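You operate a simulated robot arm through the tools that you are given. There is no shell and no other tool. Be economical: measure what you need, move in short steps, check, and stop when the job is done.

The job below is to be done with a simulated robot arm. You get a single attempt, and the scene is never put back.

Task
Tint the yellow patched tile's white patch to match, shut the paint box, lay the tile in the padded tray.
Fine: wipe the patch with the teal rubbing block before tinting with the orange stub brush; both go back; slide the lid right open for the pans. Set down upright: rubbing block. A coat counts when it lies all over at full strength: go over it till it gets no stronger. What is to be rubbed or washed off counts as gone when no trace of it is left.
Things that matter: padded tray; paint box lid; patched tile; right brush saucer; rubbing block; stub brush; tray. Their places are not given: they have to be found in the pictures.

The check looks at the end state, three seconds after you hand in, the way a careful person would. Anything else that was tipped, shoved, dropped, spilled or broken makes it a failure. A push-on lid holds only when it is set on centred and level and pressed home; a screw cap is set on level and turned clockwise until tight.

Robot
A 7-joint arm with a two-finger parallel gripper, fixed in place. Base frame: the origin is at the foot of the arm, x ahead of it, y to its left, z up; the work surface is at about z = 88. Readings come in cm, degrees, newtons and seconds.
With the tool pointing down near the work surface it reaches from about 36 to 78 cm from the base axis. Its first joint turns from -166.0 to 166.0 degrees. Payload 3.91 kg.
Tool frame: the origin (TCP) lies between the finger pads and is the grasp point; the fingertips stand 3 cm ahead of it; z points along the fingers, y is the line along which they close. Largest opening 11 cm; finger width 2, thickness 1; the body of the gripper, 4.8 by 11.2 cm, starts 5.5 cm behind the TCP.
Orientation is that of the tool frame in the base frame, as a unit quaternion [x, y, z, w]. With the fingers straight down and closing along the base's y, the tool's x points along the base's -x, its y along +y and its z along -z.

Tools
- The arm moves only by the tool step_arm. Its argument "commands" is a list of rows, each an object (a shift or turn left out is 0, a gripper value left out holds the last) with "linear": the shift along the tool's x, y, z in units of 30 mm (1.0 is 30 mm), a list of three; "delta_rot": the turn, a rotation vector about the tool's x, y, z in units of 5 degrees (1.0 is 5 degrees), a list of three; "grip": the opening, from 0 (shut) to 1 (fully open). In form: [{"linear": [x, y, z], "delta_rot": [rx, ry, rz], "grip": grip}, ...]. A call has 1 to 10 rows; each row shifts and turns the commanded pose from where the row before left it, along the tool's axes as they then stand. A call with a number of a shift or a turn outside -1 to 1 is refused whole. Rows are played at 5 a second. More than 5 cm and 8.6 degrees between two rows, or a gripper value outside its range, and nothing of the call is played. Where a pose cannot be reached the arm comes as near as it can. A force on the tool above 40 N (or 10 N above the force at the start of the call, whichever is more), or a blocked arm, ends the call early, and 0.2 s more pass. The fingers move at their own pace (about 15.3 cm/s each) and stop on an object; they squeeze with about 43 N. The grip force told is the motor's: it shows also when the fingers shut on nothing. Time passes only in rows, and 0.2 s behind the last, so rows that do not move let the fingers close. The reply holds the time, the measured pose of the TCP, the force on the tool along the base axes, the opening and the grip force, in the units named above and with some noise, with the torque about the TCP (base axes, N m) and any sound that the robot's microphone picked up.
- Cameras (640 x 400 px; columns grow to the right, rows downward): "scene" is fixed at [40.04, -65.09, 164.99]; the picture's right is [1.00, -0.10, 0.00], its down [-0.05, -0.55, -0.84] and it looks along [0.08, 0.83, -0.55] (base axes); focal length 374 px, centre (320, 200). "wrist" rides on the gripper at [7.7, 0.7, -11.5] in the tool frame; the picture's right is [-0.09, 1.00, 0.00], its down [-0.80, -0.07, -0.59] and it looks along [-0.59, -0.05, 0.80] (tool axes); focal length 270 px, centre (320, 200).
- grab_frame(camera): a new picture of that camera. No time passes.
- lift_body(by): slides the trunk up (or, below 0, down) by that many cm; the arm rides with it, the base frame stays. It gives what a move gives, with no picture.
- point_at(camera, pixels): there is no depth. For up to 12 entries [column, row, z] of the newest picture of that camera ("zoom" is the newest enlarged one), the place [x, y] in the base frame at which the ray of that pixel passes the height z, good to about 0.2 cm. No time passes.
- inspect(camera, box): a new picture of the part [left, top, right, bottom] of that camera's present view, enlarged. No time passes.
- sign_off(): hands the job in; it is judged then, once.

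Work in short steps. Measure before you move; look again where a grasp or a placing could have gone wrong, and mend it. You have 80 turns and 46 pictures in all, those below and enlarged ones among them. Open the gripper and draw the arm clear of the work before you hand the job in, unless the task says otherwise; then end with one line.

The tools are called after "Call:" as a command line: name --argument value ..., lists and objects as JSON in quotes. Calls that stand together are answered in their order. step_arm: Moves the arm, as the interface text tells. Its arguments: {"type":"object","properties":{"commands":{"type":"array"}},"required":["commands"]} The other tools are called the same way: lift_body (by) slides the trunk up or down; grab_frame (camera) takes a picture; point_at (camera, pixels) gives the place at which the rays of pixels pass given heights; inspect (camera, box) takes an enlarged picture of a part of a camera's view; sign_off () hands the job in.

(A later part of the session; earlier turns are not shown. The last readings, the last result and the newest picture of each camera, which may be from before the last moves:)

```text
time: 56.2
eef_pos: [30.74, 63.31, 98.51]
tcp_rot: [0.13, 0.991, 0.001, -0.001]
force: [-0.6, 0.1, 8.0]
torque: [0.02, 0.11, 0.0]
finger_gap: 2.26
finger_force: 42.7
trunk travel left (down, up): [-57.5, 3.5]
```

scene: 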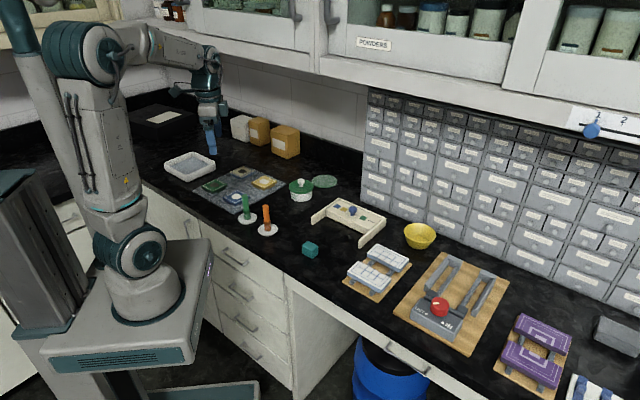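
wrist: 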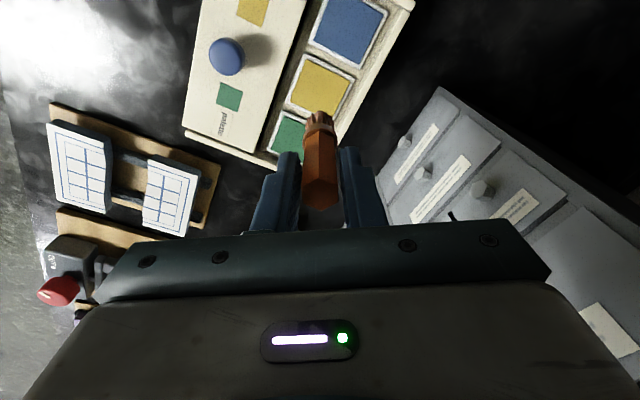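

Light contact at 8 N with TCP z≈98.5. I'll raster over the patch along the tile's axes, staying inside the white border line.

Call:
step_arm --commands '[{"linear": [-0.19, -0.59, 0]}, {"linear": [0.346, 0.2, 0]}, {"linear": [0.346, 0.2, 0]}, {"linear": [-0.122, 0.211, 0]}, {"linear": [-0.346, -0.2, 0]}, {"linear": [-0.346, -0.2, 0]}, {"linear": [-0.122, 0.211, 0]}, {"linear": [0.346, 0.2, 0]}, {"linear": [0.346, 0.2, 0]}, {"linear": [-0.122, 0.211, 0]}]'

Call:
step_arm --commands '[{"linear": [-0.346, -0.2, 0]}, {"linear": [-0.346, -0.2, 0]}, {"linear": [0.183, -0.317, 0]}, {"linear": [0.183, -0.317, 0]}, {"linear": [0.23, 0.133, 0]}, {"linear": [-0.183, 0.317, 0]}, {"linear": [-0.183, 0.317, 0]}, {"linear": [0.23, 0.133, 0]}, {"linear": [0.183, -0.317, 0]}, {"linear": [0.183, -0.317, 0]}]'

Call:
step_arm --commands '[{"linear": [0.23, 0.133, 0]}, {"linear": [-0.183, 0.317, 0]}, {"linear": [-0.183, 0.317, 0]}, {"linear": [0, 0, -0.7]}, {"linear": [-0.7, -0.2, -0.7]}, {"linear": [-0.9, -0.2, -0.7]}, {}]'

Call:
grab_frame --camera "wrist"

```text
time: 58.4
eef_pos: [30.38, 64.68, 98.43]
tcp_rot: [0.129, 0.992, 0.0, -0.001]
force: [-4.9, -3.1, 16.0]
torque: [-0.25, 0.39, 0.02]
finger_gap: 2.23
finger_force: 43.3
trunk travel left (down, up): [-57.5, 3.5]
```

```text
time: 60.6
eef_pos: [29.78, 62.62, 98.36]
tcp_rot: [0.13, 0.991, 0.001, 0.001]
force: [3.0, 3.5, 18.7]
torque: [0.28, -0.31, 0.01]
finger_gap: 2.24
finger_force: 42.9
trunk travel left (down, up): [-57.5, 3.5]
```

```text
time: 62.2
eef_pos: [35.04, 62.41, 104.74]
tcp_rot: [0.13, 0.992, 0.0, 0.0]
force: [-0.4, 0.4, -1.0]
torque: [0.02, 0.03, -0.05]
finger_gap: 2.25
finger_force: 42.9
trunk travel left (down, up): [-57.5, 3.5]
```

```text
17 pictures are left
```

wrist: 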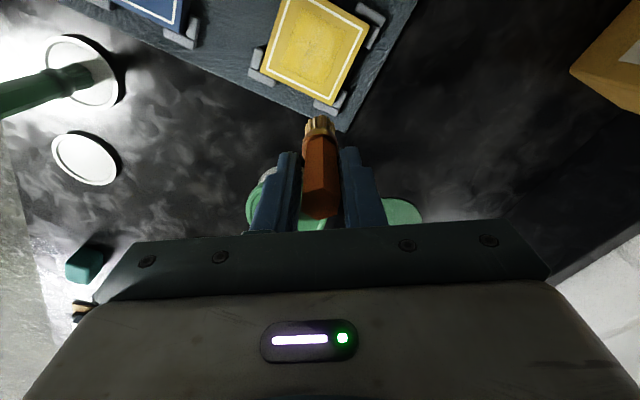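

The patch now looks yellow. I'll enlarge to check coverage.

Call:
inspect --camera "wrist" --box '[248, 0, 392, 112]'

```text
3.57 times, centred on (320, 56) of wrist
```

zoom: 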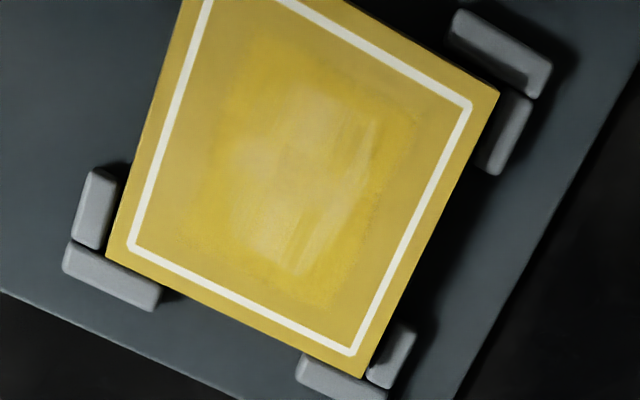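

Coverage is complete but thin in the middle. I'll go over it again with finer lines at the same height.

Call:
step_arm --commands '[{"linear": [0.8, 0.2, 0.7]}, {"linear": [0.8, 0.2, 0.7]}, {"linear": [0, 0, 0.7]}, {"linear": [-0.346, -0.2, 0]}, {"linear": [-0.346, -0.2, 0]}, {"linear": [0.092, -0.159, 0]}, {"linear": [0.346, 0.2, 0]}, {"linear": [0.346, 0.2, 0]}, {"linear": [0.092, -0.159, 0]}, {"linear": [-0.346, -0.2, 0]}]'

Call:
step_arm --commands '[{"linear": [-0.346, -0.2, 0]}, {"linear": [0.092, -0.159, 0]}, {"linear": [0.346, 0.2, 0]}, {"linear": [0.346, 0.2, 0]}, {"linear": [0.092, -0.159, 0]}, {"linear": [-0.346, -0.2, 0]}, {"linear": [-0.346, -0.2, 0]}, {"linear": [-0.183, 0.317, 0]}, {"linear": [-0.183, 0.317, 0]}, {"linear": [0.173, 0.1, 0]}]'

Call:
step_arm --commands '[{"linear": [0.183, -0.317, 0]}, {"linear": [0.183, -0.317, 0]}, {"linear": [0.173, 0.1, 0]}, {"linear": [-0.183, 0.317, 0]}, {"linear": [-0.183, 0.317, 0]}, {"linear": [0.173, 0.1, 0]}, {"linear": [0.183, -0.317, 0]}, {"linear": [0.183, -0.317, 0]}, {"linear": [0.173, 0.1, 0]}, {"linear": [-0.183, 0.317, 0]}]'

Call:
step_arm --commands '[{"linear": [-0.183, 0.317, 0]}, {"linear": [0, 0, -0.7]}, {"linear": [-0.8, -0.2, -0.7]}, {"linear": [-0.8, -0.2, -0.7]}, {}]'

Call:
inspect --camera "wrist" --box '[248, 0, 392, 112]'

```text
time: 64.4
eef_pos: [30.42, 63.12, 98.39]
tcp_rot: [0.13, 0.991, 0.001, 0.0]
force: [-5.3, 1.9, 17.2]
torque: [0.21, 0.43, 0.01]
finger_gap: 2.23
finger_force: 43.0
trunk travel left (down, up): [-57.5, 3.5]
```

```text
time: 66.6
eef_pos: [32.08, 63.15, 98.42]
tcp_rot: [0.131, 0.991, 0.001, 0.001]
force: [3.7, -1.5, 12.5]
torque: [-0.16, -0.35, 0.0]
finger_gap: 2.2
finger_force: 43.2
trunk travel left (down, up): [-57.5, 3.5]
```

```text
time: 68.8
eef_pos: [29.92, 63.97, 98.34]
tcp_rot: [0.13, 0.992, 0.001, 0.0]
force: [-2.0, 0.7, 3.4]
torque: [0.05, 0.11, 0.04]
finger_gap: 2.21
finger_force: 43.4
trunk travel left (down, up): [-57.5, 3.5]
```

```text
time: 70.0
eef_pos: [35.01, 62.47, 104.69]
tcp_rot: [0.129, 0.992, 0.0, 0.0]
force: [0.2, 0.1, 0.1]
torque: [0.01, 0.0, 0.02]
finger_gap: 2.2
finger_force: 43.4
trunk travel left (down, up): [-57.5, 3.5]
```

```text
3.57 times, centred on (320, 56) of wrist
```

zoom: 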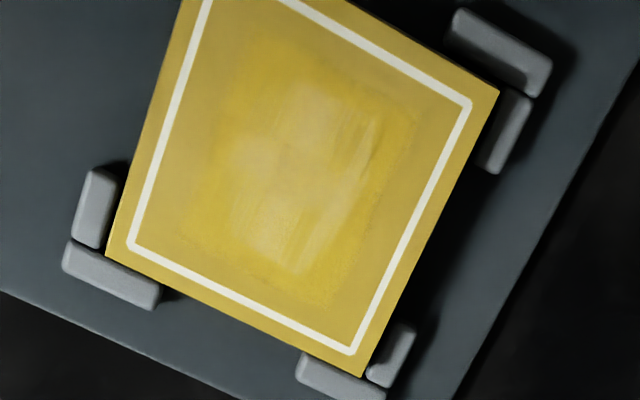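

Little change, so the brush is nearly spent. I'll go back to the pan and reload.

Call:
step_arm --commands '[{"linear": [0, 0, -1]}, {"linear": [0, 0, -1]}, {"linear": [-0.913, -0.478, 0]}, {"linear": [-0.913, -0.478, 0]}, {"linear": [-0.913, -0.478, 0]}, {"linear": [-0.913, -0.478, 0]}, {"linear": [-0.913, -0.478, 0]}, {"linear": [-0.913, -0.478, 0]}, {"linear": [-0.913, -0.478, 0]}, {"linear": [-0.913, -0.478, 0]}]'

Call:
step_arm --commands '[{"linear": [-0.913, -0.478, 0]}, {"linear": [-0.913, -0.478, 0]}, {"linear": [-0.913, -0.478, 0]}, {"linear": [-0.913, -0.478, 0]}, {"linear": [0, 0, 0.9]}, {"linear": [0, 0, 0.9]}, {"linear": [0, 0, 0.9]}, {"linear": [0, 0, 0.8]}, {"linear": [0, 0, 0.1]}, {}]'

Call:
step_arm --commands '[{"linear": [0, 0, 0.1]}, {"linear": [0, 0, 0.05]}, {"linear": [0, 0, 0.05]}, {}]'

```text
time: 72.2
eef_pos: [53.32, 45.36, 110.65]
tcp_rot: [0.13, 0.992, 0.0, -0.002]
force: [0.6, 0.5, -1.1]
torque: [0.01, 0.01, 0.01]
finger_gap: 2.2
finger_force: 43.4
trunk travel left (down, up): [-57.5, 3.5]
```

```text
time: 74.4
eef_pos: [62.28, 37.04, 99.8]
tcp_rot: [0.131, 0.991, 0.0, 0.0]
force: [0.2, 0.0, -0.2]
torque: [0.03, -0.02, 0.02]
finger_gap: 2.21
finger_force: 42.8
trunk travel left (down, up): [-57.5, 3.5]
```

```text
time: 75.4
eef_pos: [62.2, 37.08, 99.23]
tcp_rot: [0.131, 0.991, 0.0, 0.0]
force: [1.3, -0.5, 0.0]
torque: [0.02, 0.03, -0.03]
finger_gap: 2.22
finger_force: 42.7
trunk travel left (down, up): [-57.5, 3.5]
```

Call:
step_arm --commands '[{"linear": [0, 0, 0.07]}, {"linear": [0, 0, 0.05]}, {"linear": [0, 0, 0.05]}, {"linear": [0, 0, 0.05]}, {}]'

```text
time: 76.6
eef_pos: [62.33, 37.1, 98.49]
tcp_rot: [0.13, 0.992, -0.001, 0.0]
force: [-0.7, -0.4, -0.8]
torque: [0.01, 0.01, -0.02]
finger_gap: 2.21
finger_force: 43.7
trunk travel left (down, up): [-57.5, 3.5]
```

Call:
step_arm --commands '[{"linear": [0, 0, 0.05]}, {"linear": [0, 0, 0.05]}, {"linear": [0, 0, 0.05]}, {}]'

```text
time: 77.6
eef_pos: [62.28, 37.23, 98.53]
tcp_rot: [0.131, 0.991, 0.003, 0.003]
force: [2.3, -0.8, 22.1]
torque: [-0.11, -0.24, 0.04]
finger_gap: 2.22
finger_force: 42.8
trunk travel left (down, up): [-57.5, 3.5]
```

In contact with the paint at 22 N. I'll swirl briefly, lift and return to the patch.

Call:
step_arm --commands '[{"linear": [0.15, 0, -0.03]}, {"linear": [-0.3, 0, 0]}, {"linear": [0.15, 0.15, 0]}, {"linear": [0, -0.3, 0]}, {"linear": [0, 0.15, 0]}, {"linear": [0, 0, -0.8]}, {"linear": [0, 0, -0.9]}, {"linear": [0, 0, -0.9]}, {"linear": [0, 0, -0.9]}, {"linear": [0, 0, -0.6]}]'

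Call:
step_arm --commands '[{"linear": [0.954, 0.433, 0]}, {"linear": [0.954, 0.433, 0]}, {"linear": [0.954, 0.433, 0]}, {"linear": [0.954, 0.433, 0]}, {"linear": [0.954, 0.433, 0]}, {"linear": [0.954, 0.433, 0]}, {"linear": [0.954, 0.433, 0]}, {"linear": [0.954, 0.433, 0]}, {"linear": [0.954, 0.433, 0]}, {"linear": [0.954, 0.433, 0]}]'

Call:
step_arm --commands '[{"linear": [0.954, 0.433, 0]}, {"linear": [0.954, 0.433, 0]}, {"linear": [0.954, 0.433, 0]}, {"linear": [0, 0, 0.9]}, {"linear": [0, 0, 0.9]}, {"linear": [0, 0, 0.9]}, {"linear": [0, 0, 0.9]}, {}]'

```text
time: 79.8
eef_pos: [62.16, 36.99, 110.54]
tcp_rot: [0.13, 0.991, 0.0, 0.0]
force: [-0.2, -0.3, -0.5]
torque: [0.02, -0.01, -0.03]
finger_gap: 2.21
finger_force: 43.2
trunk travel left (down, up): [-57.5, 3.5]
```

```text
time: 82.0
eef_pos: [38.1, 57.07, 110.49]
tcp_rot: [0.131, 0.991, -0.001, 0.0]
force: [0.3, -0.4, -0.1]
torque: [0.02, -0.01, 0.01]
finger_gap: 2.22
finger_force: 43.2
trunk travel left (down, up): [-57.5, 3.5]
```

```text
time: 83.8
eef_pos: [30.75, 63.17, 99.56]
tcp_rot: [0.131, 0.991, -0.001, 0.0]
force: [-0.3, 0.5, -0.8]
torque: [0.01, 0.01, 0.01]
finger_gap: 2.21
finger_force: 43.1
trunk travel left (down, up): [-57.5, 3.5]
```

Over the patch. I'll lower into contact and raster from the thin middle outwards.

Call:
step_arm --commands '[{"linear": [0, 0, 0.3]}, {"linear": [0, 0, 0.1]}, {"linear": [-0.346, -0.2, 0]}, {"linear": [0.346, 0.2, 0]}, {"linear": [0.346, 0.2, 0]}, {"linear": [-0.092, 0.159, 0]}, {"linear": [-0.346, -0.2, 0]}, {"linear": [-0.346, -0.2, 0]}, {"linear": [0.184, -0.318, 0]}, {"linear": [0.346, 0.2, 0]}]'

Call:
step_arm --commands '[{"linear": [0.346, 0.2, 0]}, {"linear": [0.092, -0.159, 0]}, {"linear": [-0.346, -0.2, 0]}, {"linear": [-0.346, -0.2, 0]}, {"linear": [-0.184, 0.317, 0]}, {"linear": [-0.184, 0.317, 0]}, {"linear": [0.346, 0.2, 0]}, {"linear": [0.346, 0.2, 0]}, {"linear": [0, 0, -0.7]}, {"linear": [-0.8, -0.2, -0.7]}]'

Call:
step_arm --commands '[{"linear": [-0.8, -0.2, -0.7]}, {}]'

Call:
inspect --camera "wrist" --box '[248, 0, 392, 112]'

```text
time: 86.0
eef_pos: [30.35, 62.82, 98.48]
tcp_rot: [0.13, 0.992, -0.001, 0.0]
force: [-0.9, -0.4, -0.9]
torque: [0.03, 0.02, 0.01]
finger_gap: 2.23
finger_force: 42.7
trunk travel left (down, up): [-57.5, 3.5]
```

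```text
time: 88.2
eef_pos: [32.96, 63.4, 102.77]
tcp_rot: [0.131, 0.991, -0.001, 0.0]
force: [-0.1, -0.9, -0.8]
torque: [-0.05, 0.03, 0.0]
finger_gap: 2.23
finger_force: 42.7
trunk travel left (down, up): [-57.5, 3.5]
```

```text
time: 88.8
eef_pos: [35.02, 62.55, 104.86]
tcp_rot: [0.129, 0.992, 0.0, -0.001]
force: [0.5, 0.5, -1.6]
torque: [0.01, 0.0, -0.02]
finger_gap: 2.23
finger_force: 43.1
trunk travel left (down, up): [-57.5, 3.5]
```

```text
3.57 times, centred on (320, 56) of wrist
```

zoom: 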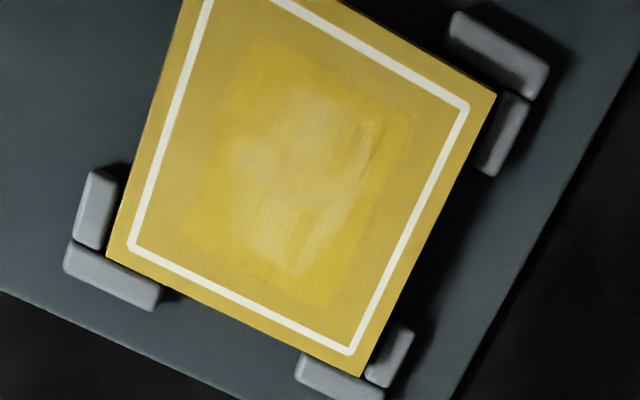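

That pass had no contact force, since the brush sits slightly higher now. I'll return and lower until it touches.

Call:
step_arm --commands '[{"linear": [0.8, 0.2, 0.7]}, {"linear": [0.8, 0.2, 0.7]}, {"linear": [-0.163, -0.517, 0.6]}, {"linear": [0, 0, 0.15]}, {"linear": [0, 0, 0.05]}, {"linear": [0, 0, 0.05]}, {}]'

```text
time: 90.4
eef_pos: [30.77, 63.12, 98.33]
tcp_rot: [0.13, 0.991, 0.003, 0.001]
force: [0.2, 3.4, 20.7]
torque: [0.27, -0.08, 0.02]
finger_gap: 2.23
finger_force: 43.0
trunk travel left (down, up): [-57.5, 3.5]
```

In contact at 20 N at the centre. I'll run the raster.

Call:
step_arm --commands '[{"linear": [-0.346, -0.2, 0]}, {"linear": [0.346, 0.2, 0]}, {"linear": [0.346, 0.2, 0]}, {"linear": [-0.092, 0.159, 0]}, {"linear": [-0.346, -0.2, 0]}, {"linear": [-0.346, -0.2, 0]}, {"linear": [0.184, -0.318, 0]}, {"linear": [0.346, 0.2, 0]}, {"linear": [0.346, 0.2, 0]}, {"linear": [0.092, -0.159, 0]}]'

Call:
step_arm --commands '[{"linear": [-0.346, -0.2, 0]}, {"linear": [-0.346, -0.2, 0]}, {"linear": [-0.184, 0.317, 0]}, {"linear": [-0.184, 0.317, 0]}, {"linear": [0.346, 0.2, 0]}, {"linear": [0.346, 0.2, 0]}, {"linear": [0, 0, -0.7]}, {"linear": [-0.8, -0.2, -0.7]}, {"linear": [-0.8, -0.2, -0.7]}, {}]'

Call:
inspect --camera "wrist" --box '[248, 0, 392, 112]'

```text
time: 92.6
eef_pos: [29.09, 63.32, 98.22]
tcp_rot: [0.131, 0.991, 0.002, 0.0]
force: [5.2, 5.1, 23.0]
torque: [0.41, -0.39, 0.07]
finger_gap: 2.2
finger_force: 43.3
trunk travel left (down, up): [-57.5, 3.5]
```

```text
time: 94.8
eef_pos: [34.91, 62.31, 104.23]
tcp_rot: [0.13, 0.992, -0.001, -0.001]
force: [-0.3, -0.5, 0.4]
torque: [-0.01, -0.06, -0.04]
finger_gap: 2.21
finger_force: 43.1
trunk travel left (down, up): [-57.5, 3.5]
```

```text
3.57 times, centred on (320, 56) of wrist
```

zoom: 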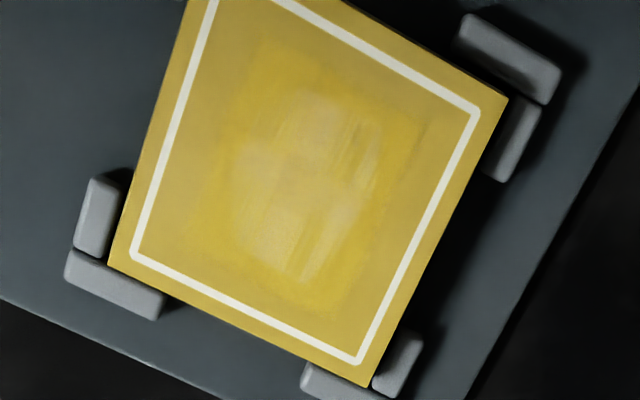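

The coat is stronger in places but the patch outline still shows. I'll reload once more with a longer dwell in the pan.

Call:
step_arm --commands '[{"linear": [0, 0, -1]}, {"linear": [0, 0, -1]}, {"linear": [-0.913, -0.478, 0]}, {"linear": [-0.913, -0.478, 0]}, {"linear": [-0.913, -0.478, 0]}, {"linear": [-0.913, -0.478, 0]}, {"linear": [-0.913, -0.478, 0]}, {"linear": [-0.913, -0.478, 0]}, {"linear": [-0.913, -0.478, 0]}, {"linear": [-0.913, -0.478, 0]}]'

Call:
step_arm --commands '[{"linear": [-0.913, -0.478, 0]}, {"linear": [-0.913, -0.478, 0]}, {"linear": [-0.913, -0.478, 0]}, {"linear": [-0.913, -0.478, 0]}, {"linear": [0, 0, 0.9]}, {"linear": [0, 0, 0.9]}, {"linear": [0, 0, 0.9]}, {"linear": [0, 0, 0.8]}, {"linear": [0, 0, 0.15]}, {"linear": [0, 0, 0.1]}]'

Call:
step_arm --commands '[{"linear": [0, 0, 0.1]}, {"linear": [0, 0, 0.05]}, {"linear": [0, 0, 0.05]}, {}]'

```text
time: 97.0
eef_pos: [53.38, 45.57, 110.41]
tcp_rot: [0.131, 0.991, 0.0, 0.001]
force: [0.3, -0.5, -0.1]
torque: [0.02, -0.01, 0.01]
finger_gap: 2.19
finger_force: 42.8
trunk travel left (down, up): [-57.5, 3.5]
```

```text
time: 99.2
eef_pos: [62.42, 37.2, 99.15]
tcp_rot: [0.13, 0.991, 0.0, -0.001]
force: [-0.1, 0.8, 0.0]
torque: [0.0, 0.0, 0.02]
finger_gap: 2.22
finger_force: 43.0
trunk travel left (down, up): [-57.5, 3.5]
```

```text
time: 100.2
eef_pos: [62.31, 37.26, 98.46]
tcp_rot: [0.13, 0.992, 0.0, -0.001]
force: [0.0, 0.4, -0.4]
torque: [-0.01, -0.01, 0.01]
finger_gap: 2.22
finger_force: 42.8
trunk travel left (down, up): [-57.5, 3.5]
```

Just above contact. I'll press 3 mm, dwell and swirl, then lift and return over the patch.

Call:
step_arm --commands '[{"linear": [0, 0, 0.05]}, {"linear": [0, 0, 0.05]}, {}, {"linear": [0.2, 0, 0]}, {"linear": [-0.2, 0.2, 0]}, {"linear": [-0.2, -0.2, 0]}, {"linear": [0.2, -0.2, 0]}, {"linear": [0, 0.2, 0]}, {}, {}]'

Call:
step_arm --commands '[{"linear": [0, 0, -0.8]}, {"linear": [0, 0, -0.9]}, {"linear": [0, 0, -0.9]}, {"linear": [0, 0, -0.9]}, {"linear": [0, 0, -0.6]}, {"linear": [0.954, 0.433, 0]}, {"linear": [0.954, 0.433, 0]}, {"linear": [0.954, 0.433, 0]}, {"linear": [0.954, 0.433, 0]}, {"linear": [0.954, 0.433, 0]}]'

Call:
step_arm --commands '[{"linear": [0.954, 0.433, 0]}, {"linear": [0.954, 0.433, 0]}, {"linear": [0.954, 0.433, 0]}, {"linear": [0.954, 0.433, 0]}, {"linear": [0.954, 0.433, 0]}, {"linear": [0.954, 0.433, 0]}, {"linear": [0.954, 0.433, 0]}, {"linear": [0.954, 0.433, 0]}, {}]'

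Call:
step_arm --commands '[{"linear": [0, 0, 0.9]}, {"linear": [0, 0, 0.9]}, {"linear": [0, 0, 0.9]}, {"linear": [0, 0, 0.9]}, {"linear": [0, 0, 0.3]}, {}]'

Call:
inspect --camera "wrist" --box '[220, 40, 420, 165]'

```text
time: 102.4
eef_pos: [62.34, 37.15, 98.21]
tcp_rot: [0.13, 0.992, 0.001, 0.002]
force: [2.9, -3.2, 12.4]
torque: [-0.3, -0.11, 0.0]
finger_gap: 2.23
finger_force: 42.8
trunk travel left (down, up): [-57.5, 3.5]
```

```text
time: 104.6
eef_pos: [50.19, 47.26, 110.38]
tcp_rot: [0.131, 0.991, 0.0, 0.0]
force: [-0.1, 0.2, -0.7]
torque: [-0.03, -0.05, -0.01]
finger_gap: 2.23
finger_force: 43.0
trunk travel left (down, up): [-57.5, 3.5]
```

```text
time: 106.6
eef_pos: [30.9, 63.36, 110.49]
tcp_rot: [0.131, 0.991, 0.0, 0.0]
force: [-0.1, 0.0, -0.8]
torque: [-0.02, -0.04, -0.01]
finger_gap: 2.23
finger_force: 43.3
trunk travel left (down, up): [-57.5, 3.5]
```

```text
time: 108.0
eef_pos: [30.75, 63.27, 98.67]
tcp_rot: [0.131, 0.991, 0.0, 0.0]
force: [-0.5, 0.4, 0.0]
torque: [0.01, 0.04, 0.03]
finger_gap: 2.23
finger_force: 42.7
trunk travel left (down, up): [-57.5, 3.5]
```

```text
3.20 times, centred on (320, 102) of wrist
```

zoom: 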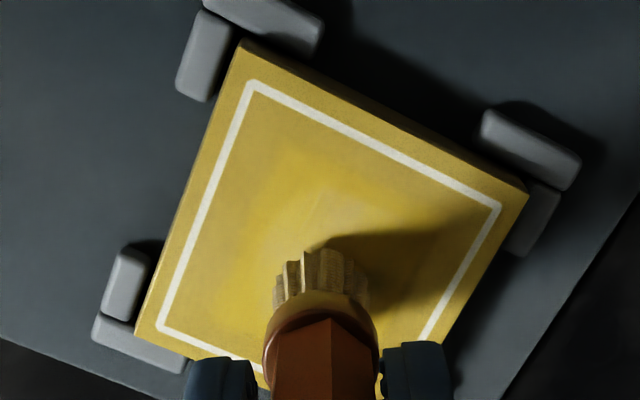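

The bristles are freshly loaded. I'll lower into contact and do a slow, dense raster.

Call:
step_arm --commands '[{"linear": [0, 0, 0.12]}, {"linear": [0, 0, 0.1]}, {"linear": [-0.188, -0.108, 0]}, {"linear": [-0.188, -0.108, 0]}, {"linear": [0.188, 0.108, 0]}, {"linear": [0.188, 0.108, 0]}, {"linear": [0.188, 0.108, 0]}, {"linear": [0.188, 0.108, 0]}, {"linear": [-0.083, 0.144, 0]}, {"linear": [-0.188, -0.108, 0]}]'

Call:
step_arm --commands '[{"linear": [-0.188, -0.108, 0]}, {"linear": [-0.188, -0.108, 0]}, {"linear": [-0.188, -0.108, 0]}, {"linear": [-0.083, 0.144, 0]}, {"linear": [0.188, 0.108, 0]}, {"linear": [0.188, 0.108, 0]}, {"linear": [0.188, 0.108, 0]}, {"linear": [0.188, 0.108, 0]}, {"linear": [0.25, -0.433, 0]}, {"linear": [-0.188, -0.108, 0]}]'

Call:
step_arm --commands '[{"linear": [-0.188, -0.108, 0]}, {"linear": [-0.188, -0.108, 0]}, {"linear": [-0.188, -0.108, 0]}, {"linear": [0.083, -0.144, 0]}, {"linear": [0.188, 0.108, 0]}, {"linear": [0.188, 0.108, 0]}, {"linear": [0.188, 0.108, 0]}, {"linear": [0.188, 0.108, 0]}, {"linear": [-0.117, 0.202, 0]}, {"linear": [-0.117, 0.202, 0]}]'

Call:
step_arm --commands '[{"linear": [-0.117, 0.202, 0]}, {"linear": [-0.188, -0.108, 0]}, {"linear": [0.117, -0.202, 0]}, {"linear": [0.117, -0.202, 0]}, {"linear": [0.117, -0.202, 0]}, {"linear": [-0.188, -0.108, 0]}, {"linear": [-0.117, 0.202, 0]}, {"linear": [-0.117, 0.202, 0]}, {"linear": [-0.117, 0.202, 0]}, {"linear": [-0.188, -0.108, 0]}]'

Call:
step_arm --commands '[{"linear": [0.117, -0.202, 0]}, {"linear": [0.117, -0.202, 0]}, {"linear": [0.117, -0.202, 0]}, {"linear": [-0.188, -0.108, 0]}, {"linear": [-0.117, 0.202, 0]}, {"linear": [-0.117, 0.202, 0]}, {"linear": [0, 0, -0.7]}, {"linear": [-0.6, 0, -0.7]}, {"linear": [-0.6, 0, -0.7]}, {}]'

Call:
inspect --camera "wrist" --box '[248, 0, 392, 112]'

```text
time: 110.2
eef_pos: [30.63, 64.19, 98.15]
tcp_rot: [0.131, 0.991, 0.0, 0.0]
force: [-2.2, 1.0, 6.0]
torque: [0.05, 0.2, 0.0]
finger_gap: 2.22
finger_force: 43.2
trunk travel left (down, up): [-57.5, 3.5]
```

```text
time: 112.4
eef_pos: [29.93, 63.15, 98.17]
tcp_rot: [0.131, 0.991, 0.001, 0.0]
force: [-3.0, 2.0, 8.9]
torque: [0.14, 0.24, 0.01]
finger_gap: 2.2
finger_force: 42.6
trunk travel left (down, up): [-57.5, 3.5]
```

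```text
time: 114.6
eef_pos: [30.03, 64.39, 98.3]
tcp_rot: [0.13, 0.992, 0.001, 0.0]
force: [-3.7, -1.5, 10.6]
torque: [0.0, 0.23, -0.03]
finger_gap: 2.23
finger_force: 43.3
trunk travel left (down, up): [-57.5, 3.5]
```

```text
time: 116.8
eef_pos: [32.16, 63.62, 98.2]
tcp_rot: [0.13, 0.991, 0.002, 0.0]
force: [-2.0, 0.9, 7.5]
torque: [0.08, 0.15, -0.03]
finger_gap: 2.21
finger_force: 43.0
trunk travel left (down, up): [-57.5, 3.5]
```

```text
time: 119.0
eef_pos: [35.5, 61.75, 104.62]
tcp_rot: [0.13, 0.992, 0.0, 0.0]
force: [-0.2, -0.2, -0.1]
torque: [0.01, 0.0, -0.02]
finger_gap: 2.22
finger_force: 43.0
trunk travel left (down, up): [-57.5, 3.5]
```

```text
3.57 times, centred on (320, 56) of wrist
```

zoom: 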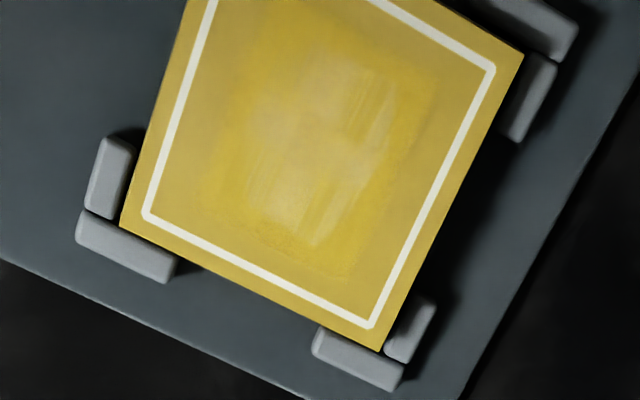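

The coat is denser but still streaked. I'll do one more load and a full pass with a bit more pressure, then compare.

Call:
step_arm --commands '[{"linear": [0, 0, -1]}, {"linear": [0, 0, -1]}, {"linear": [-0.896, -0.466, 0]}, {"linear": [-0.896, -0.466, 0]}, {"linear": [-0.896, -0.466, 0]}, {"linear": [-0.896, -0.466, 0]}, {"linear": [-0.896, -0.466, 0]}, {"linear": [-0.896, -0.466, 0]}, {"linear": [-0.896, -0.466, 0]}, {"linear": [-0.896, -0.466, 0]}]'

Call:
step_arm --commands '[{"linear": [-0.896, -0.466, 0]}, {"linear": [-0.896, -0.466, 0]}, {"linear": [-0.896, -0.466, 0]}, {"linear": [-0.896, -0.466, 0]}, {"linear": [0, 0, 0.9]}, {"linear": [0, 0, 0.9]}, {"linear": [0, 0, 0.9]}, {"linear": [0, 0, 0.9]}, {"linear": [0, 0, 0.4]}, {}]'

Call:
step_arm --commands '[{"linear": [0, 0, 0.07]}, {"linear": [0, 0, 0.07]}, {"linear": [0, 0, 0.07]}, {"linear": [0.2, 0, 0]}, {"linear": [-0.2, 0.2, 0]}, {"linear": [-0.2, -0.2, 0]}, {"linear": [0.2, -0.2, 0]}, {"linear": [0, 0.2, 0]}, {}, {}]'

```text
time: 121.2
eef_pos: [53.41, 45.17, 110.41]
tcp_rot: [0.13, 0.991, 0.0, 0.0]
force: [0.3, 0.3, -1.2]
torque: [0.04, 0.02, 0.0]
finger_gap: 2.21
finger_force: 43.1
trunk travel left (down, up): [-57.5, 3.5]
```

```text
time: 123.4
eef_pos: [62.24, 36.95, 98.33]
tcp_rot: [0.13, 0.991, 0.001, 0.0]
force: [0.9, -0.4, 0.8]
torque: [0.0, 0.01, 0.02]
finger_gap: 2.21
finger_force: 42.9
trunk travel left (down, up): [-57.5, 3.5]
```

```text
time: 125.6
eef_pos: [62.32, 36.71, 98.14]
tcp_rot: [0.131, 0.991, 0.0, 0.001]
force: [-2.9, -8.0, 28.2]
torque: [-0.64, 0.03, -0.01]
finger_gap: 2.22
finger_force: 42.3
trunk travel left (down, up): [-57.5, 3.5]
```

Loaded at 28 N. Lift, return, touch down and repeat the raster, pressing a little more.

Call:
step_arm --commands '[{"linear": [0, 0, -0.8]}, {"linear": [0, 0, -0.9]}, {"linear": [0, 0, -0.9]}, {"linear": [0, 0, -0.9]}, {"linear": [0, 0, -0.7]}, {"linear": [0.955, 0.445, 0]}, {"linear": [0.955, 0.445, 0]}, {"linear": [0.955, 0.445, 0]}, {"linear": [0.955, 0.445, 0]}, {"linear": [0.955, 0.445, 0]}]'

Call:
step_arm --commands '[{"linear": [0.955, 0.445, 0]}, {"linear": [0.955, 0.445, 0]}, {"linear": [0.955, 0.445, 0]}, {"linear": [0.955, 0.445, 0]}, {"linear": [0.955, 0.445, 0]}, {"linear": [0.955, 0.445, 0]}, {"linear": [0.955, 0.445, 0]}, {"linear": [0.955, 0.445, 0]}, {}]'

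Call:
step_arm --commands '[{"linear": [0, 0, 0.9]}, {"linear": [0, 0, 0.9]}, {"linear": [0, 0, 0.9]}, {"linear": [0, 0, 0.9]}, {"linear": [0, 0, 0.4]}, {"linear": [0, 0, 0.1]}, {"linear": [0, 0, 0.07]}, {}]'

```text
time: 127.8
eef_pos: [50.26, 47.35, 110.3]
tcp_rot: [0.13, 0.992, 0.0, 0.001]
force: [0.1, 0.0, -0.2]
torque: [-0.01, 0.0, 0.01]
finger_gap: 2.2
finger_force: 43.2
trunk travel left (down, up): [-57.5, 3.5]
```

```text
time: 129.8
eef_pos: [30.92, 63.36, 110.47]
tcp_rot: [0.131, 0.991, 0.0, 0.0]
force: [-0.1, -0.2, -0.4]
torque: [-0.04, -0.01, -0.01]
finger_gap: 2.21
finger_force: 42.6
trunk travel left (down, up): [-57.5, 3.5]
```

```text
time: 131.6
eef_pos: [30.87, 63.47, 97.89]
tcp_rot: [0.13, 0.991, 0.0, 0.001]
force: [0.8, 1.9, 0.9]
torque: [0.03, 0.0, -0.03]
finger_gap: 2.25
finger_force: 42.6
trunk travel left (down, up): [-57.5, 3.5]
```

Barely touching at 97.9. I'll press 3 mm more and raster.

Call:
step_arm --commands '[{"linear": [0, 0, 0.06]}, {"linear": [0, 0, 0.05]}, {"linear": [-0.188, -0.108, 0]}, {"linear": [-0.188, -0.108, 0]}, {"linear": [0.188, 0.108, 0]}, {"linear": [0.188, 0.108, 0]}, {"linear": [0.188, 0.108, 0]}, {"linear": [0.188, 0.108, 0]}, {"linear": [-0.083, 0.144, 0]}, {"linear": [-0.188, -0.108, 0]}]'

Call:
step_arm --commands '[{"linear": [-0.188, -0.108, 0]}, {"linear": [-0.188, -0.108, 0]}, {"linear": [-0.188, -0.108, 0]}, {"linear": [-0.083, 0.144, 0]}, {"linear": [0.188, 0.108, 0]}, {"linear": [0.188, 0.108, 0]}, {"linear": [0.188, 0.108, 0]}, {"linear": [0.188, 0.108, 0]}, {"linear": [0.25, -0.433, 0]}, {"linear": [-0.188, -0.108, 0]}]'

Call:
step_arm --commands '[{"linear": [-0.188, -0.108, 0]}, {"linear": [-0.188, -0.108, 0]}, {"linear": [-0.188, -0.108, 0]}, {"linear": [0.083, -0.144, 0]}, {"linear": [0.188, 0.108, 0]}, {"linear": [0.188, 0.108, 0]}, {"linear": [0.188, 0.108, 0]}, {"linear": [0.188, 0.108, 0]}, {"linear": [-0.117, 0.202, 0]}, {"linear": [-0.117, 0.202, 0]}]'

Call:
step_arm --commands '[{"linear": [-0.117, 0.202, 0]}, {"linear": [-0.188, -0.108, 0]}, {"linear": [0.117, -0.202, 0]}, {"linear": [0.117, -0.202, 0]}, {"linear": [0.117, -0.202, 0]}, {"linear": [-0.188, -0.108, 0]}, {"linear": [-0.117, 0.202, 0]}, {"linear": [-0.117, 0.202, 0]}, {"linear": [-0.117, 0.202, 0]}, {"linear": [-0.188, -0.108, 0]}]'

Call:
step_arm --commands '[{"linear": [0.117, -0.202, 0]}, {"linear": [0.117, -0.202, 0]}, {"linear": [0.117, -0.202, 0]}, {"linear": [-0.188, -0.108, 0]}, {"linear": [-0.117, 0.202, 0]}, {"linear": [-0.117, 0.202, 0]}, {"linear": [0, 0, -0.7]}, {"linear": [-0.6, 0, -0.7]}, {"linear": [-0.6, 0, -0.7]}, {}]'

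Call:
inspect --camera "wrist" --box '[248, 0, 392, 112]'

```text
time: 133.8
eef_pos: [30.41, 64.18, 97.79]
tcp_rot: [0.129, 0.992, 0.003, 0.0]
force: [-8.0, 2.3, 27.4]
torque: [0.17, 0.5, -0.01]
finger_gap: 2.22
finger_force: 42.4
trunk travel left (down, up): [-57.5, 3.5]
```

```text
time: 136.0
eef_pos: [29.71, 63.29, 97.83]
tcp_rot: [0.13, 0.992, 0.001, -0.001]
force: [-5.8, 3.0, 20.8]
torque: [0.25, 0.3, 0.04]
finger_gap: 2.22
finger_force: 42.7
trunk travel left (down, up): [-57.5, 3.5]
```

```text
time: 138.2
eef_pos: [29.82, 64.5, 97.77]
tcp_rot: [0.129, 0.992, 0.002, -0.003]
force: [-7.8, -1.7, 22.2]
torque: [-0.15, 0.47, 0.0]
finger_gap: 2.2
finger_force: 43.4
trunk travel left (down, up): [-57.5, 3.5]
```

```text
time: 140.4
eef_pos: [31.9, 63.74, 97.64]
tcp_rot: [0.129, 0.992, 0.001, 0.0]
force: [-5.6, 3.7, 19.4]
torque: [0.26, 0.33, 0.01]
finger_gap: 2.21
finger_force: 42.6
trunk travel left (down, up): [-57.5, 3.5]
```

```text
time: 142.6
eef_pos: [35.63, 61.72, 103.7]
tcp_rot: [0.129, 0.992, 0.0, 0.0]
force: [0.4, -0.3, 0.1]
torque: [0.02, 0.01, -0.02]
finger_gap: 2.23
finger_force: 42.9
trunk travel left (down, up): [-57.5, 3.5]
```

```text
3.57 times, centred on (320, 56) of wrist
```

zoom: 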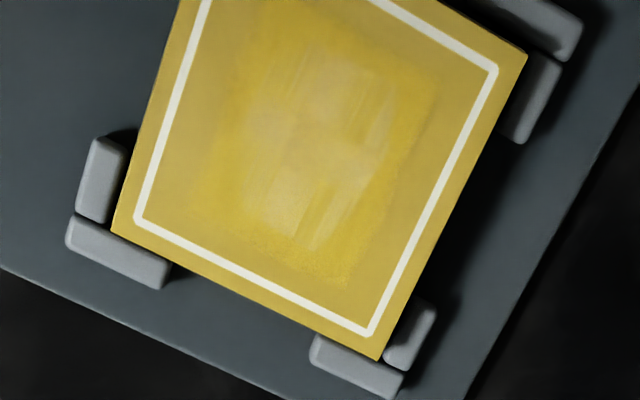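

The streaks sit in the same places and are fainter, so the coat is near saturation. I'll do one last full loaded cycle at the known heights to make sure.

Call:
step_arm --commands '[{"linear": [0, 0, -1]}, {"linear": [0, 0, -1]}, {"linear": [-0.893, -0.465, -0.2]}, {"linear": [-0.893, -0.465, 0]}, {"linear": [-0.893, -0.465, 0]}, {"linear": [-0.893, -0.465, 0]}, {"linear": [-0.893, -0.465, 0]}, {"linear": [-0.893, -0.465, 0]}, {"linear": [-0.893, -0.465, 0]}, {"linear": [-0.893, -0.465, 0]}]'

Call:
step_arm --commands '[{"linear": [-0.893, -0.465, 0]}, {"linear": [-0.893, -0.465, 0]}, {"linear": [-0.893, -0.465, 0]}, {"linear": [-0.893, -0.465, 0]}, {"linear": [0, 0, 0.9]}, {"linear": [0, 0, 0.9]}, {"linear": [0, 0, 0.9]}, {"linear": [0, 0, 0.9]}, {"linear": [0, 0, 0.4]}, {"linear": [0, 0, 0.1]}]'

Call:
step_arm --commands '[{"linear": [0, 0, 0.08]}, {"linear": [0, 0, 0.053]}, {}, {"linear": [0.2, 0, 0]}, {"linear": [-0.2, 0.2, 0]}, {"linear": [-0.2, -0.2, 0]}, {"linear": [0.2, -0.2, 0]}, {"linear": [0, 0.2, 0]}, {}, {}]'

Call:
step_arm --commands '[{"linear": [0, 0, -0.8]}, {"linear": [0, 0, -0.9]}, {"linear": [0, 0, -0.9]}, {"linear": [0, 0, -0.9]}, {"linear": [0, 0, -0.733]}, {"linear": [0.954, 0.438, 0]}, {"linear": [0.954, 0.438, 0]}, {"linear": [0.954, 0.438, 0]}, {"linear": [0.954, 0.438, 0]}, {"linear": [0.954, 0.438, 0]}]'

Call:
step_arm --commands '[{"linear": [0.954, 0.438, 0]}, {"linear": [0.954, 0.438, 0]}, {"linear": [0.954, 0.438, 0]}, {"linear": [0.954, 0.438, 0]}, {"linear": [0.954, 0.438, 0]}, {"linear": [0.954, 0.438, 0]}, {"linear": [0.954, 0.438, 0]}, {"linear": [0.954, 0.438, 0]}, {}]'

Call:
step_arm --commands '[{"linear": [0, 0, 0.9]}, {"linear": [0, 0, 0.9]}, {"linear": [0, 0, 0.9]}, {"linear": [0, 0, 0.9]}, {"linear": [0, 0, 0.4]}, {"linear": [0, 0, 0.1]}, {"linear": [0, 0, 0.1]}, {"linear": [0, 0, 0.05]}, {}]'

```text
time: 144.8
eef_pos: [53.38, 45.33, 110.51]
tcp_rot: [0.131, 0.991, -0.001, 0.0]
force: [-0.3, 0.0, -0.2]
torque: [0.01, 0.0, 0.02]
finger_gap: 2.21
finger_force: 42.8
trunk travel left (down, up): [-57.5, 3.5]
```

```text
time: 147.0
eef_pos: [62.23, 37.16, 98.1]
tcp_rot: [0.13, 0.992, 0.0, -0.001]
force: [-0.1, -0.4, -0.6]
torque: [-0.05, 0.01, 0.0]
finger_gap: 2.22
finger_force: 43.2
trunk travel left (down, up): [-57.5, 3.5]
```

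```text
time: 149.2
eef_pos: [62.26, 37.29, 97.73]
tcp_rot: [0.131, 0.991, 0.001, 0.0]
force: [1.4, -1.0, 5.0]
torque: [-0.12, -0.12, -0.02]
finger_gap: 2.21
finger_force: 43.3
trunk travel left (down, up): [-57.5, 3.5]
```

```text
time: 151.4
eef_pos: [50.25, 47.34, 110.55]
tcp_rot: [0.132, 0.991, -0.001, 0.0]
force: [0.1, 0.7, -0.4]
torque: [0.02, -0.04, -0.01]
finger_gap: 2.2
finger_force: 43.1
trunk travel left (down, up): [-57.5, 3.5]
```

```text
time: 153.4
eef_pos: [30.79, 63.42, 110.47]
tcp_rot: [0.131, 0.991, 0.0, 0.001]
force: [0.2, -0.1, -0.4]
torque: [0.0, 0.06, 0.01]
finger_gap: 2.24
finger_force: 43.2
trunk travel left (down, up): [-57.5, 3.5]
```

```text
time: 155.4
eef_pos: [30.85, 63.28, 97.75]
tcp_rot: [0.131, 0.991, -0.001, 0.0]
force: [0.1, 0.7, 0.1]
torque: [-0.03, -0.02, 0.0]
finger_gap: 2.22
finger_force: 42.7
trunk travel left (down, up): [-57.5, 3.5]
```

The pan touch was confirmed (5 N). Contact on the patch is just below, so I'll press 3.5 mm and raster over everything again.

Call:
step_arm --commands '[{"linear": [0, 0, 0.06]}, {"linear": [0, 0, 0.055]}, {"linear": [-0.188, -0.108, 0]}, {"linear": [-0.188, -0.108, 0]}, {"linear": [0.188, 0.108, 0]}, {"linear": [0.188, 0.108, 0]}, {"linear": [0.188, 0.108, 0]}, {"linear": [0.188, 0.108, 0]}, {"linear": [-0.083, 0.144, 0]}, {"linear": [-0.188, -0.108, 0]}]'

Call:
step_arm --commands '[{"linear": [-0.188, -0.108, 0]}, {"linear": [-0.188, -0.108, 0]}, {"linear": [-0.188, -0.108, 0]}, {"linear": [-0.083, 0.144, 0]}, {"linear": [0.188, 0.108, 0]}, {"linear": [0.188, 0.108, 0]}, {"linear": [0.188, 0.108, 0]}, {"linear": [0.188, 0.108, 0]}, {"linear": [0.25, -0.433, 0]}, {"linear": [-0.188, -0.108, 0]}]'

Call:
step_arm --commands '[{"linear": [-0.188, -0.108, 0]}, {"linear": [-0.188, -0.108, 0]}, {"linear": [-0.188, -0.108, 0]}, {"linear": [0.083, -0.144, 0]}, {"linear": [0.188, 0.108, 0]}, {"linear": [0.188, 0.108, 0]}, {"linear": [0.188, 0.108, 0]}, {"linear": [0.188, 0.108, 0]}, {"linear": [-0.117, 0.202, 0]}, {"linear": [-0.117, 0.202, 0]}]'

Call:
step_arm --commands '[{"linear": [-0.117, 0.202, 0]}, {"linear": [-0.188, -0.108, 0]}, {"linear": [0.117, -0.202, 0]}, {"linear": [0.117, -0.202, 0]}, {"linear": [0.117, -0.202, 0]}, {"linear": [-0.188, -0.108, 0]}, {"linear": [-0.117, 0.202, 0]}, {"linear": [-0.117, 0.202, 0]}, {"linear": [-0.117, 0.202, 0]}, {"linear": [-0.188, -0.108, 0]}]'

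Call:
step_arm --commands '[{"linear": [0.117, -0.202, 0]}, {"linear": [0.117, -0.202, 0]}, {"linear": [0.117, -0.202, 0]}, {"linear": [-0.188, -0.108, 0]}, {"linear": [-0.117, 0.202, 0]}, {"linear": [-0.117, 0.202, 0]}, {"linear": [0, 0, -0.7]}, {"linear": [-0.6, 0, -0.7]}, {"linear": [-0.6, 0, -0.7]}, {}]'

Call:
inspect --camera "wrist" --box '[248, 0, 392, 112]'

```text
time: 157.6
eef_pos: [30.07, 64.27, 97.69]
tcp_rot: [0.128, 0.992, 0.004, -0.001]
force: [-7.4, 2.4, 29.2]
torque: [0.16, 0.45, -0.02]
finger_gap: 2.23
finger_force: 43.5
trunk travel left (down, up): [-57.5, 3.5]
```

```text
time: 159.8
eef_pos: [29.44, 63.59, 97.63]
tcp_rot: [0.129, 0.992, 0.002, -0.001]
force: [-6.6, 5.0, 26.3]
torque: [0.38, 0.35, 0.03]
finger_gap: 2.23
finger_force: 43.2
trunk travel left (down, up): [-57.5, 3.5]
```

```text
time: 162.0
eef_pos: [29.74, 64.42, 97.71]
tcp_rot: [0.13, 0.992, 0.002, -0.002]
force: [-8.9, -1.0, 24.5]
torque: [-0.13, 0.47, -0.02]
finger_gap: 2.24
finger_force: 42.6
trunk travel left (down, up): [-57.5, 3.5]
```

```text
time: 164.2
eef_pos: [31.81, 63.63, 97.65]
tcp_rot: [0.13, 0.992, 0.001, 0.001]
force: [-7.9, 4.4, 25.1]
torque: [0.32, 0.47, -0.02]
finger_gap: 2.19
finger_force: 43.2
trunk travel left (down, up): [-57.5, 3.5]
```

```text
time: 166.4
eef_pos: [35.39, 61.72, 103.6]
tcp_rot: [0.129, 0.992, -0.001, 0.0]
force: [-0.3, 0.5, -0.8]
torque: [0.0, 0.03, -0.01]
finger_gap: 2.22
finger_force: 43.1
trunk travel left (down, up): [-57.5, 3.5]
```

```text
3.57 times, centred on (320, 56) of wrist
```

zoom: 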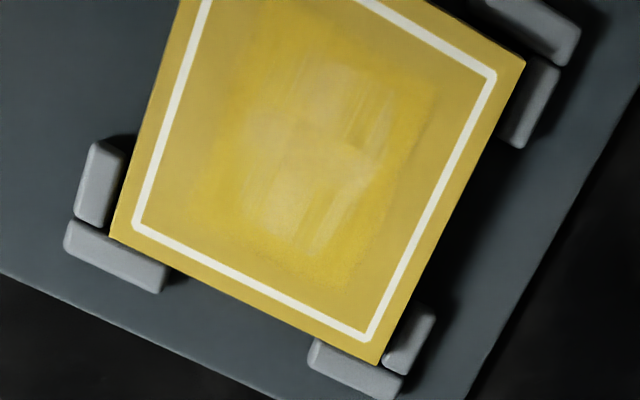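

The coat is unchanged from the last pass, so it is at full strength, and the white border is intact. Now I'll return the brush to the right saucer.

Call:
step_arm --commands '[{"linear": [0, 0, -1]}, {"linear": [-0.155, -0.993, 0]}, {"linear": [-0.155, -0.993, 0]}, {"linear": [-0.155, -0.993, 0]}, {"linear": [-0.155, -0.993, 0]}, {"linear": [-0.155, -0.993, 0]}, {"linear": [-0.155, -0.993, 0]}, {"linear": [-0.155, -0.993, 0]}, {"linear": [-0.155, -0.993, 0]}, {"linear": [-0.155, -0.993, 0]}]'

Call:
step_arm --commands '[{"linear": [0, 0, 0.8]}, {"linear": [0, 0, 0.8]}, {"linear": [0, 0, 0.6]}, {"linear": [0, 0, 0.4]}, {}]'

Call:
inspect --camera "wrist" --box '[220, 40, 420, 165]'

```text
time: 168.6
eef_pos: [32.57, 34.83, 106.75]
tcp_rot: [0.13, 0.991, 0.0, 0.001]
force: [-0.2, 0.1, -1.0]
torque: [0.01, 0.01, 0.0]
finger_gap: 2.21
finger_force: 42.7
trunk travel left (down, up): [-57.5, 3.5]
```

```text
time: 169.8
eef_pos: [32.59, 34.93, 98.75]
tcp_rot: [0.13, 0.992, 0.0, 0.0]
force: [0.5, -0.4, -0.4]
torque: [-0.02, 0.0, 0.01]
finger_gap: 2.23
finger_force: 42.9
trunk travel left (down, up): [-57.5, 3.5]
```

```text
3.20 times, centred on (320, 102) of wrist
```

zoom: 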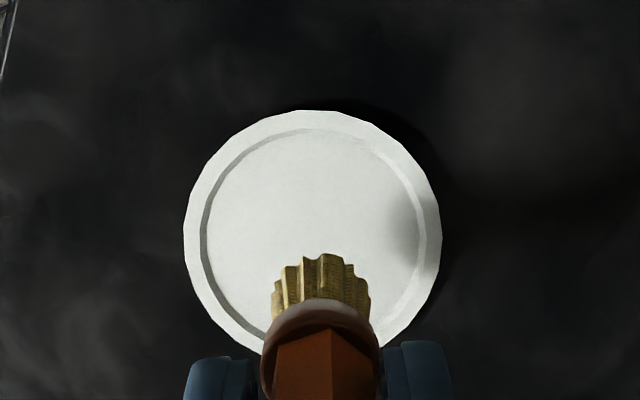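

The brush hangs over the saucer. I'll nudge 2 mm and lower to touchdown.

Call:
step_arm --commands '[{"linear": [0.03, -0.07, 0.35]}, {"linear": [0, 0, 0.25]}, {"linear": [0, 0, 0.1]}, {}]'

Call:
step_arm --commands '[{"linear": [0, 0, 0.04]}, {"linear": [0, 0, 0.04]}, {}]'

```text
time: 170.8
eef_pos: [32.45, 34.57, 96.85]
tcp_rot: [0.13, 0.992, 0.001, 0.0]
force: [0.2, 0.7, -0.4]
torque: [0.02, -0.02, -0.02]
finger_gap: 2.23
finger_force: 43.1
trunk travel left (down, up): [-57.5, 3.5]
```

```text
time: 171.6
eef_pos: [32.56, 34.69, 96.46]
tcp_rot: [0.131, 0.991, -0.001, 0.0]
force: [0.5, -0.5, 0.6]
torque: [-0.01, -0.02, 0.01]
finger_gap: 2.22
finger_force: 43.0
trunk travel left (down, up): [-57.5, 3.5]
```

Call:
step_arm --commands '[{"linear": [0, 0, 0.03]}, {"linear": [0, 0, 0.03]}, {}]'

```text
time: 172.4
eef_pos: [32.48, 34.61, 96.45]
tcp_rot: [0.131, 0.991, 0.0, 0.0]
force: [-1.1, 0.6, -0.3]
torque: [-0.04, -0.01, -0.02]
finger_gap: 2.21
finger_force: 43.4
trunk travel left (down, up): [-57.5, 3.5]
```

No contact yet. I'll try a little lower.

Call:
step_arm --commands '[{"linear": [0, 0, 0.03]}, {"linear": [0, 0, 0.03]}, {"linear": [0, 0, 0.03]}, {}]'

```text
time: 173.4
eef_pos: [32.53, 34.63, 96.21]
tcp_rot: [0.131, 0.991, 0.0, 0.0]
force: [-0.5, -0.5, -0.4]
torque: [0.04, 0.0, 0.01]
finger_gap: 2.21
finger_force: 42.4
trunk travel left (down, up): [-57.5, 3.5]
```

Call:
step_arm --commands '[{"linear": [0, 0, 0.04]}, {"linear": [0, 0, 0.04]}, {"linear": [0, 0, 0.03]}, {}]'

```text
time: 174.4
eef_pos: [32.49, 34.49, 95.87]
tcp_rot: [0.13, 0.991, 0.001, -0.001]
force: [-0.5, -1.6, 13.1]
torque: [-0.09, -0.01, -0.03]
finger_gap: 2.24
finger_force: 42.7
trunk travel left (down, up): [-57.5, 3.5]
```

Touchdown at 13 N. I'll ease off, release, rise, then turn back to 45° and head for the lid knob.

Call:
step_arm --commands '[{"linear": [0, 0, -0.04]}, {"grip": 0.4}, {}, {}, {"linear": [0, 0, -0.5]}, {"linear": [0, 0, -0.8]}, {"linear": [0, 0, -0.8]}, {"linear": [0, 0, -0.8]}, {"linear": [0, 0, -0.8]}, {}]'

Call:
step_arm --commands '[{"delta_rot": [0, 0, 1]}, {"delta_rot": [0, 0, 1]}, {"delta_rot": [0, 0, 1]}, {"delta_rot": [0, 0, 1]}, {"delta_rot": [0, 0, 1]}, {"delta_rot": [0, 0, 1]}, {}]'

Call:
step_arm --commands '[{"linear": [-0.9, 0.689, 0], "grip": 0.5}, {"linear": [-0.9, 0.689, 0]}, {"linear": [-0.9, 0.689, 0]}, {"linear": [-0.9, 0.689, 0]}, {"linear": [-0.9, 0.689, 0]}, {"linear": [-0.9, 0.689, 0]}, {"linear": [-0.9, 0.689, 0]}, {"linear": [0, 0, 0.8]}, {"linear": [0, 0, 0.8]}, {"linear": [0, 0, 0.6]}]'

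Call:
inspect --camera "scene" --box '[230, 170, 390, 270]'

Call:
inspect --camera "wrist" --box '[160, 20, 480, 220]'

```text
time: 176.6
eef_pos: [32.23, 34.37, 107.18]
tcp_rot: [0.131, 0.991, 0.001, -0.001]
force: [1.4, 0.0, -0.7]
torque: [-0.03, 0.02, -0.01]
finger_gap: 4.43
finger_force: 0.0
trunk travel left (down, up): [-57.5, 3.5]
```

```text
time: 178.2
eef_pos: [32.61, 34.68, 106.97]
tcp_rot: [0.383, 0.924, 0.0, 0.0]
force: [0.3, -0.4, -0.1]
torque: [0.02, 0.02, 0.03]
finger_gap: 4.4
finger_force: 0.1
trunk travel left (down, up): [-57.5, 3.5]
```

```text
time: 180.4
eef_pos: [56.12, 31.49, 100.34]
tcp_rot: [0.383, 0.924, 0.0, -0.001]
force: [-0.1, -0.4, 0.4]
torque: [0.0, 0.04, -0.01]
finger_gap: 5.5
finger_force: 0.0
trunk travel left (down, up): [-57.5, 3.5]
```

```text
4.00 times, centred on (310, 220) of scene
```

zoom: 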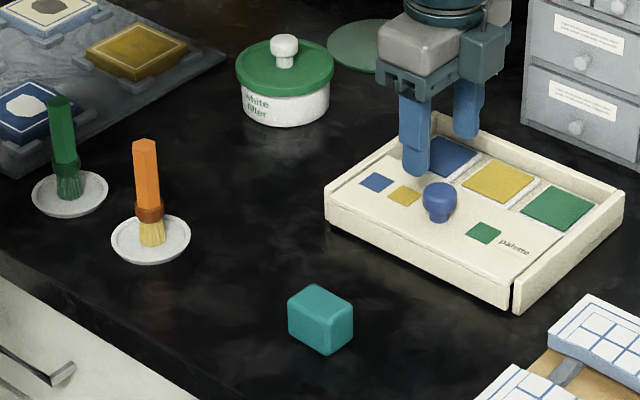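

```text
2.00 times, centred on (320, 120) of wrist
```

zoom: 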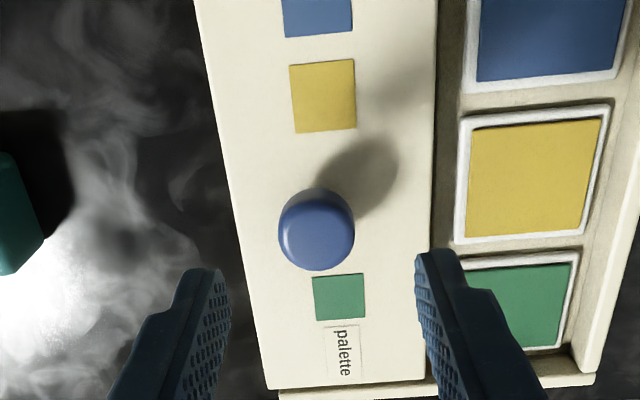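

The brush stands on its saucer, the block is in place, and the knob is centred between the fingers. I'll descend, grip and push the lid shut.

Call:
step_arm --commands '[{"linear": [0, 0, 0.8]}, {"linear": [0, 0, 0.7]}, {"linear": [0, 0, 0.35]}, {"grip": 0}, {}, {}, {"linear": [0, 0.4, 0]}, {"linear": [0, 0.5, 0]}, {"linear": [0, 0.5, 0]}, {}]'

Call:
step_arm --commands '[{"linear": [0, 0.4, 0]}, {"linear": [0, 0.3, 0]}, {"linear": [0, 0.15, 0]}, {"linear": [0, 0.08, 0]}, {}]'

```text
time: 182.6
eef_pos: [59.11, 34.48, 94.89]
tcp_rot: [0.383, 0.924, -0.001, 0.0]
force: [-0.8, 1.0, -4.2]
torque: [0.03, -0.02, -0.01]
finger_gap: 2.67
finger_force: 45.3
trunk travel left (down, up): [-57.5, 3.5]
```

```text
time: 183.8
eef_pos: [61.06, 36.49, 94.95]
tcp_rot: [0.382, 0.924, -0.001, 0.0]
force: [-0.9, 1.9, 0.5]
torque: [0.16, 0.13, 0.03]
finger_gap: 2.67
finger_force: 45.1
trunk travel left (down, up): [-57.5, 3.5]
```

Nearly closed. I'll push to the stop, relax, release and rise, then check.

Call:
step_arm --commands '[{"linear": [0, 0.07, 0]}, {"linear": [0, 0.07, 0]}, {"linear": [0, 0.05, 0]}, {}]'

```text
time: 184.8
eef_pos: [61.09, 36.63, 94.93]
tcp_rot: [0.383, 0.924, -0.002, -0.002]
force: [-23.5, -16.6, -0.5]
torque: [-0.4, 0.47, -0.03]
finger_gap: 2.68
finger_force: 44.9
trunk travel left (down, up): [-57.5, 3.5]
```

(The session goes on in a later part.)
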